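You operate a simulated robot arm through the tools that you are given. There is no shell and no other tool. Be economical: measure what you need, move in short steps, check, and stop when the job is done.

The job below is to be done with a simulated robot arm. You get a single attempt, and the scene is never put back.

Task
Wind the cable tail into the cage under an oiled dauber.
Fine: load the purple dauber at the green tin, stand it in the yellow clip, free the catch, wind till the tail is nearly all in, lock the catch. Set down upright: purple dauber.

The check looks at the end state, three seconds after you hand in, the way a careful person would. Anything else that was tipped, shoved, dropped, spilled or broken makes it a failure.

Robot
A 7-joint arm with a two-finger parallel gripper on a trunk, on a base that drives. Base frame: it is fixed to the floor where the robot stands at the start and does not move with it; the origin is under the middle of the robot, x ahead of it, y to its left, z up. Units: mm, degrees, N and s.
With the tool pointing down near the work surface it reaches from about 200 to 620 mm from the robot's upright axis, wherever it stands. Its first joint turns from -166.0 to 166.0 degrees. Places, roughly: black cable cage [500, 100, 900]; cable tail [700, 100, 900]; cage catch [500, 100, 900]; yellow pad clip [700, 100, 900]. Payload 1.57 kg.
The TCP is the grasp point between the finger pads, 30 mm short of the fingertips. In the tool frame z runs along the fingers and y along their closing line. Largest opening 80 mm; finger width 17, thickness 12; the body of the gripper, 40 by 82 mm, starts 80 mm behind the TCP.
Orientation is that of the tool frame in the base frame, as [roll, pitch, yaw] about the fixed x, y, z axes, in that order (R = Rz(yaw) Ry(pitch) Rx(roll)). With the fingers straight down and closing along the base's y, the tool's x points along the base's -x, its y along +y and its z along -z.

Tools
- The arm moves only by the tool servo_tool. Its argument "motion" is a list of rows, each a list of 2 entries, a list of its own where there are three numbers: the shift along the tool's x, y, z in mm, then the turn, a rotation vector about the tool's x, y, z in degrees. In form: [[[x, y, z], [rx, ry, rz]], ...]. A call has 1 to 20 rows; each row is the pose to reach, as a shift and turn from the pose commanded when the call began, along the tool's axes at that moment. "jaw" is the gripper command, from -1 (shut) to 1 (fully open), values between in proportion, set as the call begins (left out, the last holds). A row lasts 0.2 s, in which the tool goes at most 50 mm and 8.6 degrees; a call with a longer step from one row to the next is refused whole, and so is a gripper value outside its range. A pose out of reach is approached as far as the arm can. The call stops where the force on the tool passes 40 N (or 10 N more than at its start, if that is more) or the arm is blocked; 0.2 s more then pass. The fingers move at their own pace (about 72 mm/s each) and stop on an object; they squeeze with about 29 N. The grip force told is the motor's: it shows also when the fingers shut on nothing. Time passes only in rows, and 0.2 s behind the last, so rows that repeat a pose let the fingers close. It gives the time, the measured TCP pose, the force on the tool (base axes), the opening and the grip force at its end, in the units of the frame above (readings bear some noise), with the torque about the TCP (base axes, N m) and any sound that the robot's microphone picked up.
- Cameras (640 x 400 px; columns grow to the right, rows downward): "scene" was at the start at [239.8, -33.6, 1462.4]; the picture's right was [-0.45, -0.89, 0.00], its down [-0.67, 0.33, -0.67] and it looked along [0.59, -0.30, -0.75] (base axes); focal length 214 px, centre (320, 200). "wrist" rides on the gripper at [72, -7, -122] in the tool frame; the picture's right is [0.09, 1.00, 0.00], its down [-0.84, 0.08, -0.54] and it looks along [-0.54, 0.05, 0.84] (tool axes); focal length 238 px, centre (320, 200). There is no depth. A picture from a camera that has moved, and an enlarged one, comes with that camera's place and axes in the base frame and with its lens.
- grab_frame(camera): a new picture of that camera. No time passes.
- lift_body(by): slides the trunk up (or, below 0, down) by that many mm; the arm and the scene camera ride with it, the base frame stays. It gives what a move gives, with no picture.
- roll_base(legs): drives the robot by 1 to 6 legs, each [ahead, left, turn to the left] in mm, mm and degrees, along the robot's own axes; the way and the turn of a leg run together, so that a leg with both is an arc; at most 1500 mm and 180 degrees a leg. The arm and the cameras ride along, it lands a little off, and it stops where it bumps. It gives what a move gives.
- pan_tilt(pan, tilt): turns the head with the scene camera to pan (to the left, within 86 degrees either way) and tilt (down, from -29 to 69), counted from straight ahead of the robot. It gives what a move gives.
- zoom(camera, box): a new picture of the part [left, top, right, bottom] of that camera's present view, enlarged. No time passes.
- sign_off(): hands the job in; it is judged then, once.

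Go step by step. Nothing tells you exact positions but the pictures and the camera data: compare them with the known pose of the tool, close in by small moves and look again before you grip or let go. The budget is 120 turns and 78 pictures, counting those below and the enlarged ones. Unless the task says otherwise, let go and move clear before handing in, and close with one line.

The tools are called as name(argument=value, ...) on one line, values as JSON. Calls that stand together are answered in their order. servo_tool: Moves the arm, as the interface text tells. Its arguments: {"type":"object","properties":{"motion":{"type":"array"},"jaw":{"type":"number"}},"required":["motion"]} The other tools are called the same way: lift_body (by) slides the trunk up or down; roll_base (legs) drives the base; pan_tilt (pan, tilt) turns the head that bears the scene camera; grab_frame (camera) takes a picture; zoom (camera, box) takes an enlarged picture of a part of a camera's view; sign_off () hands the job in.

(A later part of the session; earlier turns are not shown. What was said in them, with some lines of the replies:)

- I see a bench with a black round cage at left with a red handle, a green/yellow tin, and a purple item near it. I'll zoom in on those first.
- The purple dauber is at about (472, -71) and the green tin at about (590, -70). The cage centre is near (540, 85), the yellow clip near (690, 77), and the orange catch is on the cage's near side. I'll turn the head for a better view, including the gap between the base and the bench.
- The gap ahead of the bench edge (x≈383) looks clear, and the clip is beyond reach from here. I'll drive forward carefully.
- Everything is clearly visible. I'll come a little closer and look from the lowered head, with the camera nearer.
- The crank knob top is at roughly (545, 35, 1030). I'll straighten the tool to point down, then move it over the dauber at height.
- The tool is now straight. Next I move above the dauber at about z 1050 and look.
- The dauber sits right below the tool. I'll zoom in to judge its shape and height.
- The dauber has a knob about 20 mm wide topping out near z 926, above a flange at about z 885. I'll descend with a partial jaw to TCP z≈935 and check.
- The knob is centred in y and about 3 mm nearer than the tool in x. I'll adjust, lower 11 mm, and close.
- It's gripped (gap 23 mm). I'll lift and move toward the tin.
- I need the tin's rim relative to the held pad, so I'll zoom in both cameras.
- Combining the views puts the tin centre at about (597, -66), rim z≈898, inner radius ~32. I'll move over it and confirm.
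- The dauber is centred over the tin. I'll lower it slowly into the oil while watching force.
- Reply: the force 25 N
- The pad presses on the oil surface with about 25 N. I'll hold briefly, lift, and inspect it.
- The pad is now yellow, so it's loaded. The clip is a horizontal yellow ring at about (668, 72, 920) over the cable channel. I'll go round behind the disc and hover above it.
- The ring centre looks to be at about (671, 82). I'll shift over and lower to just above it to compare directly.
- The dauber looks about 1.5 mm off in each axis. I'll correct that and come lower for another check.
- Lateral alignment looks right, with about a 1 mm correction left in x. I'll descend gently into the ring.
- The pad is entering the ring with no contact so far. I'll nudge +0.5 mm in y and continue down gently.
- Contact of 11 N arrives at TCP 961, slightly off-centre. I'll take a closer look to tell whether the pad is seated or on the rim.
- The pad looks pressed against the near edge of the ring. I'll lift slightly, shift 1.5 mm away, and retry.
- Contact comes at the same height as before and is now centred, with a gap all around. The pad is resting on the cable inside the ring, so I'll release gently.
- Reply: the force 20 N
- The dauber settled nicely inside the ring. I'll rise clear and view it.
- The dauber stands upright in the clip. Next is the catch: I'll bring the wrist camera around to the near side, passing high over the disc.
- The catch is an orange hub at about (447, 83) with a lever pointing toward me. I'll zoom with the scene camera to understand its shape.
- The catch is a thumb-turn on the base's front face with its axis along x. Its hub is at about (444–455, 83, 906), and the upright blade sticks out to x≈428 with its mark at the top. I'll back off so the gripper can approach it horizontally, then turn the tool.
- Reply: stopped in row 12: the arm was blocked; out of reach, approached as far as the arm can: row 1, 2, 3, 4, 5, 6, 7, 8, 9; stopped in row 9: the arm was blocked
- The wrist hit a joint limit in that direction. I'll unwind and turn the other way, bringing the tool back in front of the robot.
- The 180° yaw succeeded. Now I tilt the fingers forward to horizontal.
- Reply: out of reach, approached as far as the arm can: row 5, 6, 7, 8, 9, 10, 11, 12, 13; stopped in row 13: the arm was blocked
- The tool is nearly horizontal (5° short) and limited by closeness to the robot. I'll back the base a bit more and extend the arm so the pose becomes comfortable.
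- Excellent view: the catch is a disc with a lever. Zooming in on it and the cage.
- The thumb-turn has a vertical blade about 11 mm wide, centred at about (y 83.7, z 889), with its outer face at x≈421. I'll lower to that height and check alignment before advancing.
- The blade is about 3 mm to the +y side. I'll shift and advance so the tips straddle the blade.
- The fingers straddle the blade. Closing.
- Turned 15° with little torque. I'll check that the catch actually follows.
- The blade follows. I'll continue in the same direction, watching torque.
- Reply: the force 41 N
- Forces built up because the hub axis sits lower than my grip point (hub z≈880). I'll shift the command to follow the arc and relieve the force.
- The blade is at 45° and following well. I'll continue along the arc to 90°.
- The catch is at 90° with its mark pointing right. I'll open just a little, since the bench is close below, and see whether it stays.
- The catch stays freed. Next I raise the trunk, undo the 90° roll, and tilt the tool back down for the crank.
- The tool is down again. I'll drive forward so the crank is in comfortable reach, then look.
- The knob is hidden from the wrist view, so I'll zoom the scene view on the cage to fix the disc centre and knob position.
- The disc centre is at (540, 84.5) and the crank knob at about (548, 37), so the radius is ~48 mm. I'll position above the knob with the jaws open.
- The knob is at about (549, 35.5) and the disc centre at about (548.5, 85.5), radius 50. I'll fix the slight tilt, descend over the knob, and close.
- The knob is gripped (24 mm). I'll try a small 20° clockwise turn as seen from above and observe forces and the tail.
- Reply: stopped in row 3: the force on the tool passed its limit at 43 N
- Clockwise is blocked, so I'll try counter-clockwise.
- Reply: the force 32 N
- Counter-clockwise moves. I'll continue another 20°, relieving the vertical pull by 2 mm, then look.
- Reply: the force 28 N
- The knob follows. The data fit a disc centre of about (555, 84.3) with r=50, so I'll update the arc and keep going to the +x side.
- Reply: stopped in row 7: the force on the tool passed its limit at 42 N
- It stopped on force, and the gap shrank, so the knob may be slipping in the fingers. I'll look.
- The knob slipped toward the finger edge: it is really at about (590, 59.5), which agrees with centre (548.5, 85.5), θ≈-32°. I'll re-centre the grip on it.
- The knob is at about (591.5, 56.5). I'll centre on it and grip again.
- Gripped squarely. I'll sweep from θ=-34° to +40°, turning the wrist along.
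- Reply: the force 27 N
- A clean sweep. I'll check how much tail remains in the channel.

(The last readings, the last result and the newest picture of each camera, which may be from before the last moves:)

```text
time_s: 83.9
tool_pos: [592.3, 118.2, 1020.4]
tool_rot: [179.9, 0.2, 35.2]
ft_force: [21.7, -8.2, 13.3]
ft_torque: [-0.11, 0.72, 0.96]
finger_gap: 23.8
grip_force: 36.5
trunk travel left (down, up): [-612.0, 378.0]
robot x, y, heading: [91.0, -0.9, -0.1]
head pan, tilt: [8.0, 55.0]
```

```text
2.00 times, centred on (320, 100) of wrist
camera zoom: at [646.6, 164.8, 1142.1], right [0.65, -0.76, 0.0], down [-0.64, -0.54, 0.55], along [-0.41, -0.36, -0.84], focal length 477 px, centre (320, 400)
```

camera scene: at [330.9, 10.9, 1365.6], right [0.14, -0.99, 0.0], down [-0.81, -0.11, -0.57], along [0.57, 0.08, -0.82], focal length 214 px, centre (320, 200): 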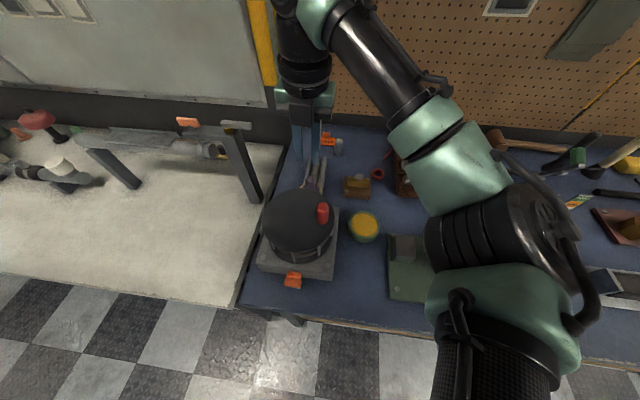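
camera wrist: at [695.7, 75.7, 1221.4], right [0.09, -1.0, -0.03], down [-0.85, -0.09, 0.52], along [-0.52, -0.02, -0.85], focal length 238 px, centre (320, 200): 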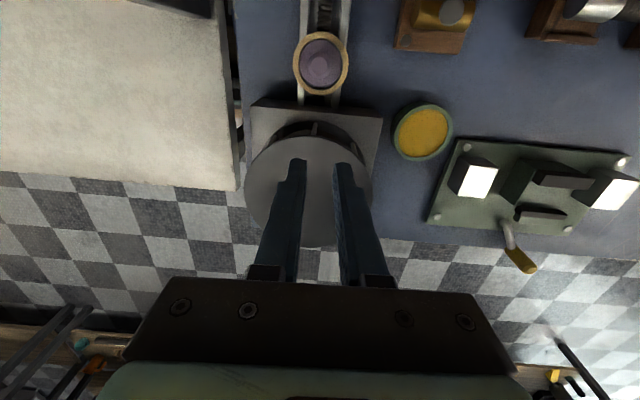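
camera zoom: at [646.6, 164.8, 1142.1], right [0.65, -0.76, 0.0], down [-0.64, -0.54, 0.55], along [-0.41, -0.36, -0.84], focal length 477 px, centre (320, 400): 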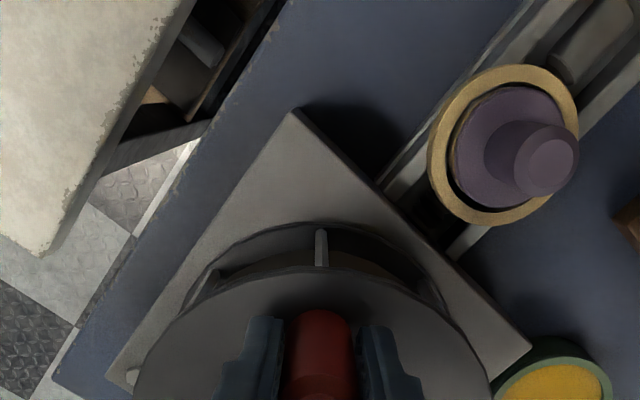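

The tail end moved from x≈819 to ≈745, so this direction is right (about 0.58 mm per degree). I need roughly another 150°. I'll release, rise, and re-grip with the wrist turned back for another tracked sweep.

servo_tool(motion=[[[0, 0, 0], [0, 0, 0]], [[0, 0, 0], [0, 0, 0]], [[0, 0, -30], [0, 0, 0]], [[0, 0, -60], [0, 0, 0]], [[0, 0, -60], [0, 0, 8]], [[0, 0, -60], [0, 0, 16]], [[0, 0, -60], [0, 0, 24]], [[0, 0, -60], [0, 0, 32]], [[0, 0, -60], [0, 0, 40]], [[0, 0, -60], [0, 0, 48]], [[0, 0, -60], [0, 0, 56]], [[0, 0, -60], [0, 0, 64]], [[0, 0, -60], [0, 0, 72]], [[0, 0, -60], [0, 0, 80]], [[0, 0, -60], [0, 0, 80]]], jaw=0.2)

servo_tool(motion=[[[0, 0, 0], [0, 0, 8]], [[0, 0, 0], [0, 0, 16]], [[0, 0, 0], [0, 0, 24]], [[0, 0, 0], [0, 0, 32]], [[0, 0, 0], [0, 0, 40]], [[0, 0, 0], [0, 0, 48]], [[0, 0, 0], [0, 0, 56]], [[0, 0, 0], [0, 0, 64]], [[0, 0, 0], [0, 0, 72]], [[0, 0, 0], [0, 0, 80]], [[0, 0, 0], [0, 0, 85]], [[0, 0, 0], [0, 0, 85]]])

zoom(camera="wrist", box=[220, 40, 420, 240])

```text
time_s: 87.1
tool_pos: [590.2, 119.2, 1080.1]
tool_rot: [179.7, -0.1, -44.8]
ft_force: [0.0, 0.2, -0.5]
ft_torque: [0.02, 0.01, 0.05]
finger_gap: 48.1
grip_force: 0.0
trunk travel left (down, up): [-612.0, 378.0]
robot x, y, heading: [94.4, 1.1, 0.1]
head pan, tilt: [8.0, 55.0]
```

```text
time_s: 89.7
tool_pos: [589.8, 119.1, 1081.3]
tool_rot: [-179.9, -0.2, -129.9]
ft_force: [0.2, 0.1, -0.2]
ft_torque: [0.01, 0.01, 0.04]
finger_gap: 48.0
grip_force: 0.1
trunk travel left (down, up): [-612.0, 378.0]
robot x, y, heading: [92.0, -3.3, -0.1]
head pan, tilt: [8.0, 55.0]
```

```text
2.00 times, centred on (320, 140) of wrist
camera zoom: at [549.3, 59.7, 1203.0], right [-0.82, 0.57, 0.0], down [0.48, 0.69, 0.54], along [0.31, 0.44, -0.84], focal length 477 px, centre (320, 320)
```

zoom: 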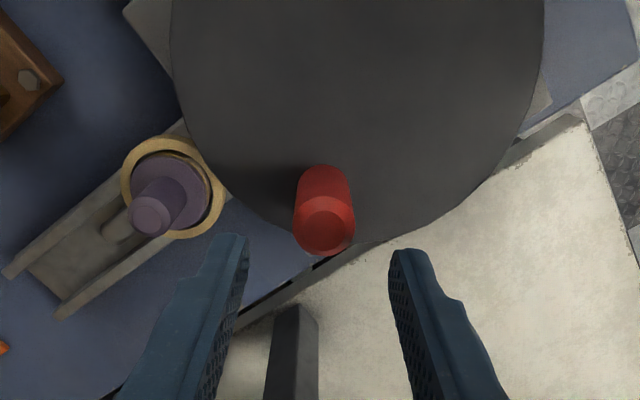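

The knob stayed put at about (587.5, 117). I'll descend on it and close.

servo_tool(motion=[[[3, 0.4, 20], [0, 0, 0]], [[3, 0.4, 40], [0, 0, 0]], [[3, 0.4, 60], [0, 0, 0]], [[3, 0.4, 60], [0, 0, 0]]])

servo_tool(motion=[[[0, 0, 0], [0, 0, 0]], [[0, 0, 0], [0, 0, 0]], [[0, 0, 0], [0, 0, 0]]], jaw=-1)

```text
time_s: 90.7
tool_pos: [588.5, 117.1, 1020.9]
tool_rot: [-179.9, -0.3, -129.7]
ft_force: [-0.1, -0.6, -0.5]
ft_torque: [0.01, 0.0, -0.01]
finger_gap: 48.2
grip_force: 0.1
trunk travel left (down, up): [-612.0, 378.0]
robot x, y, heading: [92.9, 0.5, 0.0]
head pan, tilt: [8.0, 55.0]
```

```text
time_s: 91.5
tool_pos: [589.0, 116.7, 1020.2]
tool_rot: [-180.0, -0.3, -129.7]
ft_force: [0.1, 0.2, -1.7]
ft_torque: [0.34, 0.29, -0.01]
finger_gap: 24.6
grip_force: 36.2
trunk travel left (down, up): [-612.0, 378.0]
robot x, y, heading: [87.4, -3.7, -0.1]
head pan, tilt: [8.0, 55.0]
```

Gripped. I'll sweep 80° further with the wrist tracking.

servo_tool(motion=[[[-0.65, 4.36, 0], [0, 0, -5]], [[-0.92, 8.76, 0], [0, 0, -10]], [[-0.81, 13.16, 0], [0, 0, -15]], [[-0.31, 17.54, 0], [0, 0, -20]], [[0.57, 21.86, 0], [0, 0, -25]], [[1.83, 26.09, 0], [0, 0, -30]], [[3.44, 30.19, 0], [0, 0, -35]], [[5.4, 34.14, 0], [0, 0, -40]], [[7.71, 37.9, 0], [0, 0, -45]], [[10.32, 41.44, 0], [0, 0, -50]], [[13.25, 44.74, 0], [0, 0, -55]], [[16.45, 47.77, 0], [0, 0, -60]], [[19.89, 50.51, 0], [0, 0, -65]], [[23.57, 52.95, 0], [0, 0, -70]], [[27.44, 55.05, 0], [0, 0, -75]], [[31.48, 56.81, 0], [0, 0, -80]], [[31.48, 56.81, 0], [0, 0, -80]]])

zoom(camera="scene", box=[270, 120, 350, 240])

```text
time_s: 95.1
tool_pos: [524.1, 129.0, 1020.2]
tool_rot: [179.7, 0.0, -49.7]
ft_force: [-6.1, -4.8, -19.8]
ft_torque: [0.03, -1.39, -0.3]
finger_gap: 24.6
grip_force: 36.5
trunk travel left (down, up): [-612.0, 378.0]
robot x, y, heading: [91.5, -0.7, -0.1]
head pan, tilt: [8.0, 55.0]
```

```text
3.33 times, centred on (310, 180) of scene
camera zoom: at [332.4, 10.5, 1365.4], right [0.14, -0.99, 0.0], down [-0.81, -0.11, -0.57], along [0.57, 0.08, -0.82], focal length 715 px, centre (353, 267)
```

zoom: 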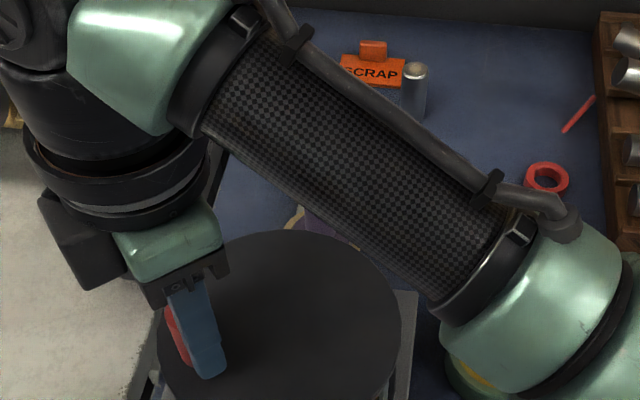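

Tracking is accurate (θ≈120°). By calculation the tail end is near x≈700. I'll go another 50°, then check.

servo_tool(motion=[[[-0.65, 4.36, 0.5], [0, 0, -5]], [[-0.92, 8.76, 1], [0, 0, -10]], [[-0.81, 13.16, 1], [0, 0, -15]], [[-0.31, 17.54, 1], [0, 0, -20]], [[0.57, 21.86, 1], [0, 0, -25]], [[1.83, 26.09, 1], [0, 0, -30]], [[3.44, 30.19, 1], [0, 0, -35]], [[5.4, 34.14, 1], [0, 0, -40]], [[7.71, 37.9, 1], [0, 0, -45]], [[10.32, 41.44, 1], [0, 0, -50]], [[10.32, 41.44, 1], [0, 0, -50]]])

grab_frame(camera="wrist")

```text
time_s: 97.5
tool_pos: [499.9, 94.7, 1019.3]
tool_rot: [179.9, 0.0, 0.3]
ft_force: [4.8, -2.7, 7.8]
ft_torque: [0.84, -0.1, -0.02]
finger_gap: 24.9
grip_force: 36.3
trunk travel left (down, up): [-612.0, 378.0]
robot x, y, heading: [92.9, -2.6, 0.1]
head pan, tilt: [8.0, 55.0]
```

```text
9 pictures are left
camera wrist: at [571.2, 101.1, 1142.3], right [0.1, -1.0, 0.0], down [-0.84, -0.08, 0.54], along [-0.54, -0.05, -0.84], focal length 238 px, centre (320, 200)
```

wrist: 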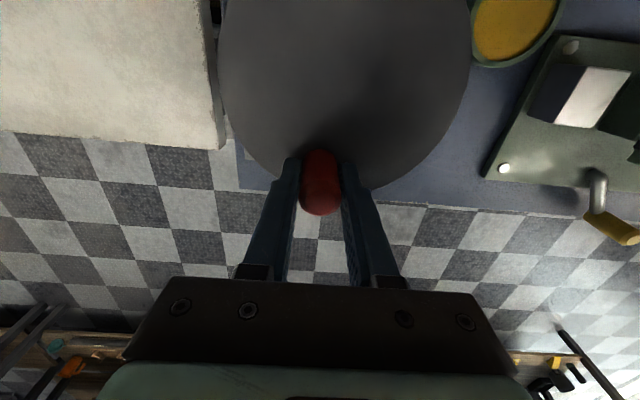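

I'll release, rise, and move so the wrist camera sees the channel behind the dauber.

servo_tool(motion=[[[0, 0, 0], [0, 0, 0]], [[0, 0, 0], [0, 0, 0]], [[0, 0, -30], [0, 0, 0]], [[0, 0, -65], [0, 0, 0]], [[40, 0, -80], [0, 0, 0]], [[85, 0, -80], [0, 0, 0]], [[130, 0, -80], [0, 0, 0]], [[165, 0, -80], [0, 0, 0]], [[165, 0, -80], [0, 0, 0]]], jaw=0.2)

zoom(camera="wrist", box=[220, 0, 420, 200])

```text
time_s: 99.5
tool_pos: [664.2, 96.2, 1098.2]
tool_rot: [179.8, 0.1, 0.3]
ft_force: [0.0, 0.1, 0.3]
ft_torque: [-0.01, 0.0, 0.03]
finger_gap: 48.1
grip_force: 0.1
trunk travel left (down, up): [-612.0, 378.0]
robot x, y, heading: [93.1, 0.7, -0.0]
head pan, tilt: [8.0, 55.0]
```

```text
2.00 times, centred on (320, 100) of wrist
camera zoom: at [737.3, 102.4, 1220.8], right [0.1, -1.0, 0.0], down [-0.84, -0.08, 0.54], along [-0.54, -0.06, -0.84], focal length 477 px, centre (320, 400)
```

zoom: 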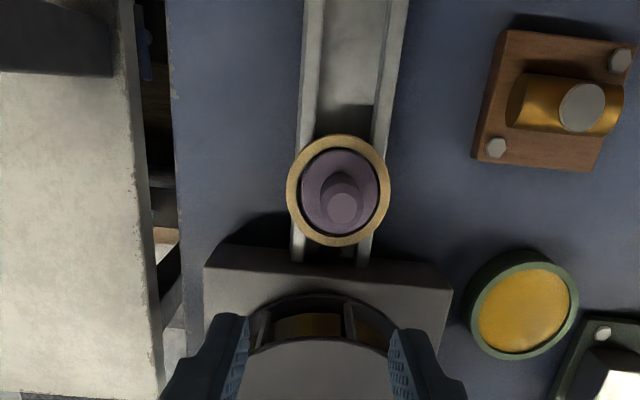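

The tail end has passed beneath the dauber. I'll zoom between the ring and cage base to see what remains outside.

zoom(camera="wrist", box=[300, 60, 350, 140])

```text
5.00 times, centred on (325, 100) of wrist
camera zoom: at [737.3, 102.4, 1220.8], right [0.1, -1.0, 0.0], down [-0.84, -0.08, 0.54], along [-0.54, -0.06, -0.84], focal length 1192 px, centre (295, 700)
```

zoom: 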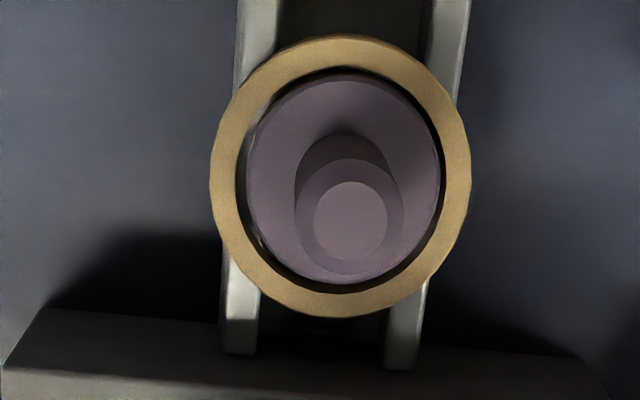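

Estimating from the earlier views (≈0.54 mm/deg), the tail end is near x≈677 with the cage base edge at x≈640, so about 35 mm is still out. I'll re-grip the knob and wind about 40° more to leave a short stub.

servo_tool(motion=[[[-40, 0, 0], [0, 0, 0]], [[-85, 0, 0], [0, 0, 0]], [[-130, 0, 0], [0, 0, 0]], [[-164.5, 1, 0], [0, 0, 0]], [[-164.5, 1, 35], [0, 0, 0]], [[-164.5, 1, 65], [0, 0, 0]], [[-164.5, 1, 79], [0, 0, 0]], [[-164.5, 1, 79], [0, 0, 0]]])

servo_tool(motion=[[[0, 0, 0], [0, 0, 0]], [[0, 0, 0], [0, 0, 0]], [[0, 0, 0], [0, 0, 0]]], jaw=-1)

servo_tool(motion=[[[-0.65, 4.36, 0.5], [0, 0, -5]], [[-0.92, 8.76, 0.5], [0, 0, -10]], [[-0.81, 13.16, 0.5], [0, 0, -15]], [[-0.31, 17.54, 0.5], [0, 0, -20]], [[0.57, 21.86, 0.5], [0, 0, -25]], [[1.83, 26.09, 0.5], [0, 0, -30]], [[3.44, 30.19, 0.5], [0, 0, -35]], [[5.4, 34.14, 0.5], [0, 0, -40]], [[5.4, 34.14, 0.5], [0, 0, -40]]])

```text
time_s: 101.3
tool_pos: [498.9, 93.6, 1020.9]
tool_rot: [179.8, 0.1, 0.2]
ft_force: [-0.2, 0.6, -0.6]
ft_torque: [0.01, -0.04, 0.01]
finger_gap: 47.7
grip_force: 0.2
trunk travel left (down, up): [-612.0, 378.0]
robot x, y, heading: [92.8, -1.1, -0.2]
head pan, tilt: [8.0, 55.0]
```

```text
time_s: 102.1
tool_pos: [500.1, 94.6, 1020.5]
tool_rot: [179.8, 0.2, 0.2]
ft_force: [-0.6, 0.1, -4.1]
ft_torque: [0.92, -0.02, -0.05]
finger_gap: 24.5
grip_force: 36.9
trunk travel left (down, up): [-612.0, 378.0]
robot x, y, heading: [89.5, 0.8, -0.1]
head pan, tilt: [8.0, 55.0]
```

```text
time_s: 103.2
tool_pos: [500.4, 86.2, 1020.3]
tool_rot: [-179.3, -0.5, 21.4]
ft_force: [1.2, 14.5, 0.9]
ft_torque: [-0.77, -0.35, -0.36]
finger_gap: 25.1
grip_force: 36.6
trunk travel left (down, up): [-612.0, 378.0]
robot x, y, heading: [93.5, 3.3, 0.0]
head pan, tilt: [8.0, 55.0]
stopped in row 5: the force on the tool passed its limit at 43 N (the readings are from after the stop); the commanded pose is now the measured one
```

The crank hit a firm stop at θ≈180°, which is 270° from the start, so the tail is wound in to its end. I'll release, rise, and set the tool up to go back to the catch.

servo_tool(motion=[[[0, 0, 0], [0, 0, 0]], [[0, 0, 0], [0, 0, 0]], [[0, 0, -30], [0, 0, 0]], [[0, 0, -75], [0, 0, 0]], [[0, 0, -77], [0, 0, 7]], [[0, 0, -77], [0, 0, 14]], [[0, 0, -77], [0, 0, 21.4]], [[0, 0, -77], [0.6, 0, 21.4]]], jaw=0.2)

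servo_tool(motion=[[[40, 0, 0], [0, 0, 0]], [[85, 2, 0], [0, 0, 0]], [[127, 10, 0], [0, 0, 0]], [[127, 10, 0], [0, 0, 0]]])

zoom(camera="wrist", box=[220, 0, 420, 250])

```text
time_s: 105.0
tool_pos: [500.4, 81.5, 1099.0]
tool_rot: [-178.8, 0.0, -0.4]
ft_force: [0.1, 0.1, 0.8]
ft_torque: [-0.01, 0.04, 0.01]
finger_gap: 47.9
grip_force: 0.0
trunk travel left (down, up): [-612.0, 378.0]
robot x, y, heading: [88.8, 0.9, -0.2]
head pan, tilt: [8.0, 55.0]
```

```text
time_s: 106.0
tool_pos: [626.1, 69.9, 1097.6]
tool_rot: [-178.7, 0.1, -0.2]
ft_force: [-0.1, 0.1, 0.0]
ft_torque: [-0.02, 0.01, 0.04]
finger_gap: 47.8
grip_force: 0.1
trunk travel left (down, up): [-612.0, 378.0]
robot x, y, heading: [93.0, 1.9, 0.2]
head pan, tilt: [8.0, 55.0]
```

```text
1.60 times, centred on (320, 125) of wrist
camera zoom: at [698.7, 74.0, 1219.6], right [0.09, -1.0, -0.02], down [-0.84, -0.09, 0.54], along [-0.54, -0.03, -0.84], focal length 381 px, centre (320, 320)
```

zoom: 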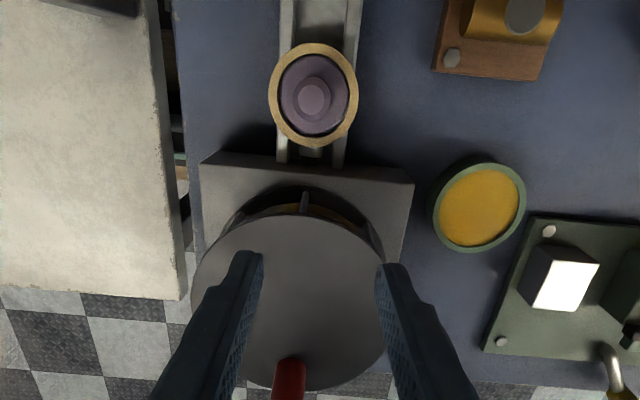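

The light ferrule now shows right at the cage mouth, so the tail is nearly all in and the dauber is still upright. Next I drive back and tilt the tool to horizontal for the catch.

roll_base(legs=[[-290, 0, 0]])

servo_tool(motion=[[[0, 0, 0], [0, 8, 0]], [[0, 0, 0], [0, 16, 0]], [[0, 0, 0], [0, 24, 0]], [[0, 0, 0], [0, 32, 0]], [[0, 0, 0], [0, 40, 0]], [[0, 0, 0], [0, 48, 0]], [[0, 0, 0], [0, 56, 0]], [[0, 0, 0], [0, 64, 0]], [[0, 0, 0], [0, 72, 0]], [[0, 0, 0], [0, 80, 0]], [[0, 0, 0], [0, 88, 0]], [[0, 0, 0], [0, 90, 0]], [[0, 0, 0], [0, 90, 0]]], jaw=-0.57)

servo_tool(motion=[[[0, 0, 0], [0, 0, 8]], [[0, 0, 0], [0, 0, 16]], [[0, 0, 0], [0, 0, 24]], [[0, 0, 0], [0, 0, 32]], [[0, 0, 0], [0, 0, 40]], [[0, 0, 0], [0, 0, 48]], [[0, 0, 0], [0, 0, 56]], [[0, 0, 0], [0, 0, 64]], [[0, 0, 0], [0, 0, 72]], [[0, 0, 0], [0, 0, 80]], [[0, 0, 0], [0, 0, 88]], [[0, 0, 0], [0, 0, 90]], [[0, 0, 0], [0, 0, 90]]])

```text
time_s: 108.0
tool_pos: [335.6, 69.2, 1096.9]
tool_rot: [-178.7, 0.0, -0.3]
ft_force: [0.3, 1.0, 0.4]
ft_torque: [-0.02, 0.0, -0.01]
finger_gap: 48.0
grip_force: 0.0
trunk travel left (down, up): [-612.0, 378.0]
robot x, y, heading: [-200.8, 4.2, -0.1]
head pan, tilt: [8.0, 55.0]
```

```text
time_s: 110.8
tool_pos: [334.6, 69.9, 1096.4]
tool_rot: [-87.6, -88.7, -92.8]
ft_force: [0.1, -0.5, 0.8]
ft_torque: [0.0, -0.03, 0.02]
finger_gap: 17.2
grip_force: 0.1
trunk travel left (down, up): [-612.0, 378.0]
robot x, y, heading: [-203.4, 2.2, -0.4]
head pan, tilt: [8.0, 55.0]
```

```text
time_s: 113.6
tool_pos: [334.4, 70.5, 1097.5]
tool_rot: [-89.9, 1.4, -90.2]
ft_force: [-0.7, 0.4, -0.3]
ft_torque: [-0.01, -0.05, 0.0]
finger_gap: 17.2
grip_force: 0.0
trunk travel left (down, up): [-612.0, 378.0]
robot x, y, heading: [-197.6, 3.2, -0.2]
head pan, tilt: [8.0, 55.0]
```

Lowering to the catch height and aligning with the hub (y≈84.7, z≈880), then checking with a picture.

lift_body(by=-217)

servo_tool(motion=[[[-7, 0, 10], [0, 0, 0]], [[-14, 0, 30], [0, 0, 0]], [[-14, 0, 45], [0, 0, 0]], [[-14, 0, 45], [0, 0, 0]]])

zoom(camera="wrist", box=[240, 80, 400, 240])

```text
time_s: 115.9
tool_pos: [334.5, 70.0, 879.6]
tool_rot: [-90.0, 1.3, -90.3]
ft_force: [-0.2, 0.0, -0.6]
ft_torque: [0.01, -0.01, -0.01]
finger_gap: 17.5
grip_force: 0.0
trunk travel left (down, up): [-395.0, 595.0]
robot x, y, heading: [-204.0, -1.3, -0.2]
head pan, tilt: [8.0, 55.0]
```

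```text
time_s: 116.9
tool_pos: [378.3, 84.1, 880.7]
tool_rot: [-90.1, 1.2, -90.3]
ft_force: [-0.4, 0.3, 0.6]
ft_torque: [0.02, -0.01, -0.03]
finger_gap: 17.3
grip_force: 0.0
trunk travel left (down, up): [-395.0, 595.0]
robot x, y, heading: [-202.8, 3.0, -0.2]
head pan, tilt: [8.0, 55.0]
```

```text
2.50 times, centred on (320, 160) of wrist
camera zoom: at [256.3, 11.9, 885.2], right [0.0, -0.07, -1.0], down [-0.54, 0.84, -0.06], along [0.84, 0.54, -0.04], focal length 596 px, centre (320, 300)
```

zoom: 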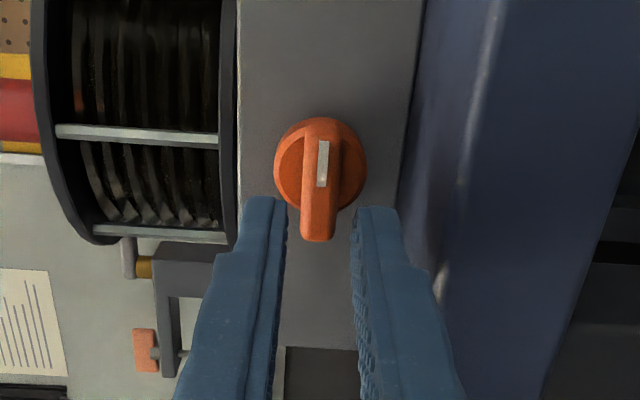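

The blade is horizontal and aligned between the fingers, and cable coils are visible in the cage. I'll advance and grip.

servo_tool(motion=[[[1, 0, 12], [0, 0, 0]], [[1, 0, 24], [0, 0, 0]], [[1, 0, 33], [0, 0, 0]], [[1, 0, 33], [0, 0, 0]]])

servo_tool(motion=[[[0, 0, 0], [0, 0, 0]], [[0, 0, 0], [0, 0, 0]], [[0, 0, 0], [0, 0, 0]]], jaw=-1)

```text
time_s: 117.9
tool_pos: [411.6, 82.5, 881.0]
tool_rot: [-90.0, 1.3, -90.3]
ft_force: [-0.3, -0.5, -0.7]
ft_torque: [0.02, 0.01, -0.01]
finger_gap: 17.2
grip_force: 0.0
trunk travel left (down, up): [-395.0, 595.0]
robot x, y, heading: [-202.8, -2.0, -0.1]
head pan, tilt: [8.0, 55.0]
```

```text
time_s: 118.7
tool_pos: [411.1, 82.4, 880.3]
tool_rot: [-90.0, 1.1, -90.3]
ft_force: [1.6, -0.5, -0.3]
ft_torque: [-0.46, 0.12, 0.14]
finger_gap: 12.0
grip_force: 29.3
trunk travel left (down, up): [-395.0, 595.0]
robot x, y, heading: [-199.9, -0.3, -0.1]
head pan, tilt: [8.0, 55.0]
```

Gripped on the hub (12 mm). I'll turn it back 45° toward locked and check forces.

servo_tool(motion=[[[0, 0, 0], [0, 0, -7.5]], [[0, 0, 0], [0, 0, -15]], [[0, 0, 0], [0, 0, -22.5]], [[0, 0, 0], [0, 0, -30]], [[0, 0, 0], [0, 0, -37.5]], [[0, 0, 0], [0, 0, -45]], [[0, 0, 0], [0, 0, -45]]])

```text
time_s: 120.3
tool_pos: [412.3, 83.1, 881.3]
tool_rot: [-89.7, -43.9, -90.5]
ft_force: [7.5, 4.1, 13.0]
ft_torque: [0.02, -0.07, 0.43]
finger_gap: 11.9
grip_force: 29.4
trunk travel left (down, up): [-395.0, 595.0]
robot x, y, heading: [-201.2, 0.0, -0.3]
head pan, tilt: [8.0, 55.0]
```

servo_tool(motion=[[[0, 0, 0], [0, 0, -7.5]], [[0, 0, 0], [0, 0, -15]], [[0, 0, 0], [0, 0, -22.5]], [[0, 0, 0], [0, 0, -30]], [[0, 0, 0], [0, 0, -37.5]], [[0, 0, 0], [0, 0, -45]], [[0, 0, 0], [0, 0, -47]], [[0, 0, 0], [0, 0, -47]]])

zoom(camera="wrist", box=[260, 110, 380, 230])

```text
time_s: 122.1
tool_pos: [412.0, 85.1, 882.1]
tool_rot: [69.9, -89.2, 110.1]
ft_force: [12.2, 14.7, 18.8]
ft_torque: [0.53, -0.55, 0.23]
finger_gap: 12.0
grip_force: 29.5
trunk travel left (down, up): [-395.0, 595.0]
robot x, y, heading: [-198.4, -1.7, -0.0]
head pan, tilt: [8.0, 55.0]
```

```text
3.33 times, centred on (320, 170) of wrist
camera zoom: at [289.1, 92.2, 953.3], right [0.0, -0.99, 0.11], down [-0.54, -0.09, -0.84], along [0.84, -0.06, -0.53], focal length 794 px, centre (320, 300)
```

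zoom: 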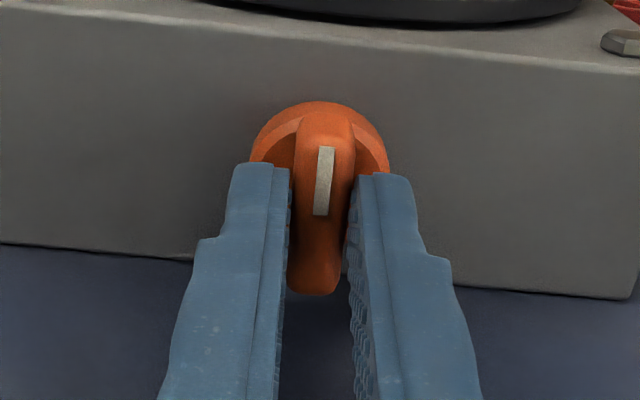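

The blade is vertical again, with torque against its stop. I'll release and back away.

servo_tool(motion=[[[0, 0, 0], [0, 0, 0]], [[0, 0, 0], [0, 0, 0]], [[0, 0, -20], [0, 0, 0]], [[0, 0, -50], [0, 0, 0]], [[0, 0, -80], [0, 0, 0]], [[0, 0, -80], [0, 0, 0]]], jaw=-0.2)

lift_body(by=150)

grab_frame(camera="wrist")

zoom(camera="wrist", box=[240, 100, 420, 290])

```text
time_s: 123.5
tool_pos: [331.7, 82.9, 880.6]
tool_rot: [87.8, -89.4, 91.9]
ft_force: [0.3, 0.6, 0.3]
ft_torque: [-0.03, -0.01, -0.01]
finger_gap: 32.0
grip_force: 0.1
trunk travel left (down, up): [-395.0, 595.0]
robot x, y, heading: [-201.4, 4.5, -0.1]
head pan, tilt: [8.0, 55.0]
```

```text
time_s: 125.3
tool_pos: [332.7, 82.8, 1031.4]
tool_rot: [88.6, -89.3, 91.1]
ft_force: [-0.2, 0.1, 0.1]
ft_torque: [-0.04, 0.02, -0.04]
finger_gap: 31.6
grip_force: 0.0
trunk travel left (down, up): [-545.0, 445.0]
robot x, y, heading: [-205.9, -2.0, -0.2]
head pan, tilt: [8.0, 55.0]
```

```text
3 pictures are left
camera wrist: at [210.1, 90.6, 1102.3], right [-0.01, -0.99, 0.1], down [-0.54, -0.08, -0.84], along [0.84, -0.06, -0.54], focal length 238 px, centre (320, 200)
```

wrist: 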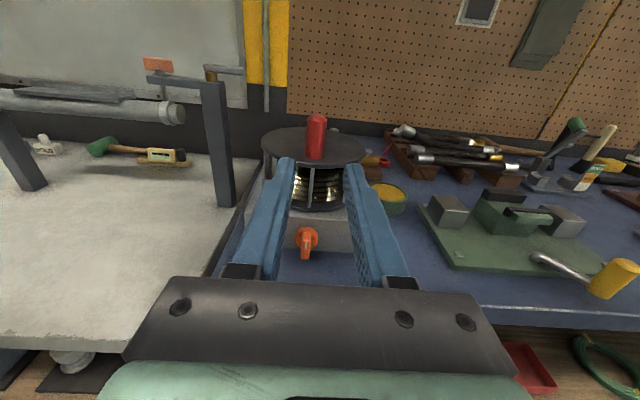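

```text
2.11 times, centred on (330, 195) of wrist
camera zoom: at [210.1, 90.6, 1102.3], right [-0.01, -0.99, 0.1], down [-0.54, -0.08, -0.84], along [0.84, -0.06, -0.54], focal length 502 px, centre (299, 210)
```

zoom: 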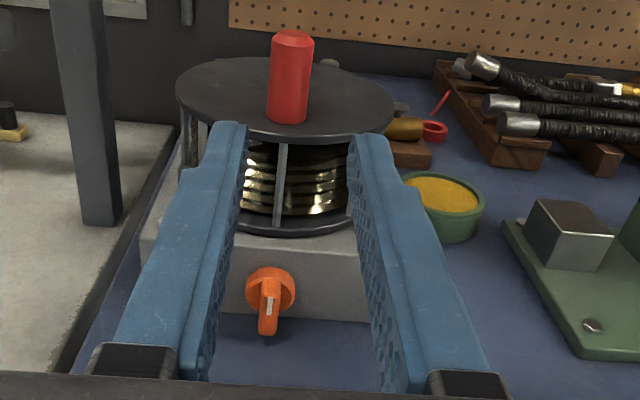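

The catch is upright and the coils are oiled. One last scene check on the dauber.

pan_tilt(pan=8, tilt=35)

zoom(camera="scene", box=[250, 120, 410, 280])

```text
time_s: 126.1
tool_pos: [332.8, 82.5, 1030.9]
tool_rot: [88.3, -89.3, 91.5]
ft_force: [0.2, -0.1, 0.9]
ft_torque: [0.03, -0.01, -0.02]
finger_gap: 32.0
grip_force: 0.1
trunk travel left (down, up): [-545.0, 445.0]
robot x, y, heading: [-205.9, 1.8, -0.4]
head pan, tilt: [8.0, 35.0]
```

```text
2.50 times, centred on (330, 200) of scene
camera zoom: at [54.8, 13.7, 1326.8], right [0.14, -0.99, 0.0], down [-0.57, -0.08, -0.82], along [0.81, 0.11, -0.57], focal length 536 px, centre (295, 200)
```

zoom: 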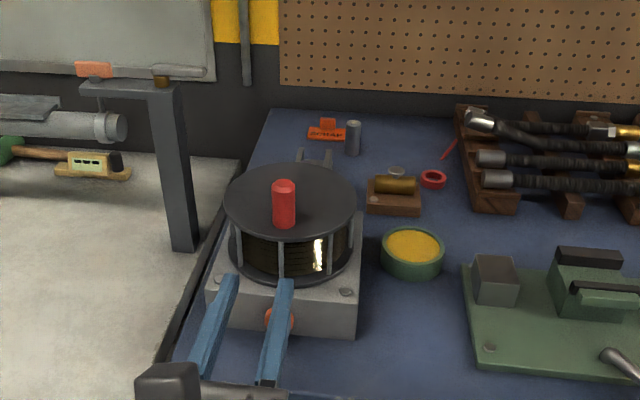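

The dauber is hidden behind the disc in this view. It was upright in the clip after the last winding, and nothing has touched it since. The tail is wound in, the catch is back upright, and nothing else looks disturbed, so I'm handing in.

sign_off()

```text
The job is handed in.
```

The job is handed in: the oiled purple dauber stands upright in the yellow clip, the tail is wound in until the crank stopped with only its metal end at the cage mouth, and the catch is turned back to its starting position to lock. The dauber was out of sight in the last picture; I last saw it upright right after winding.
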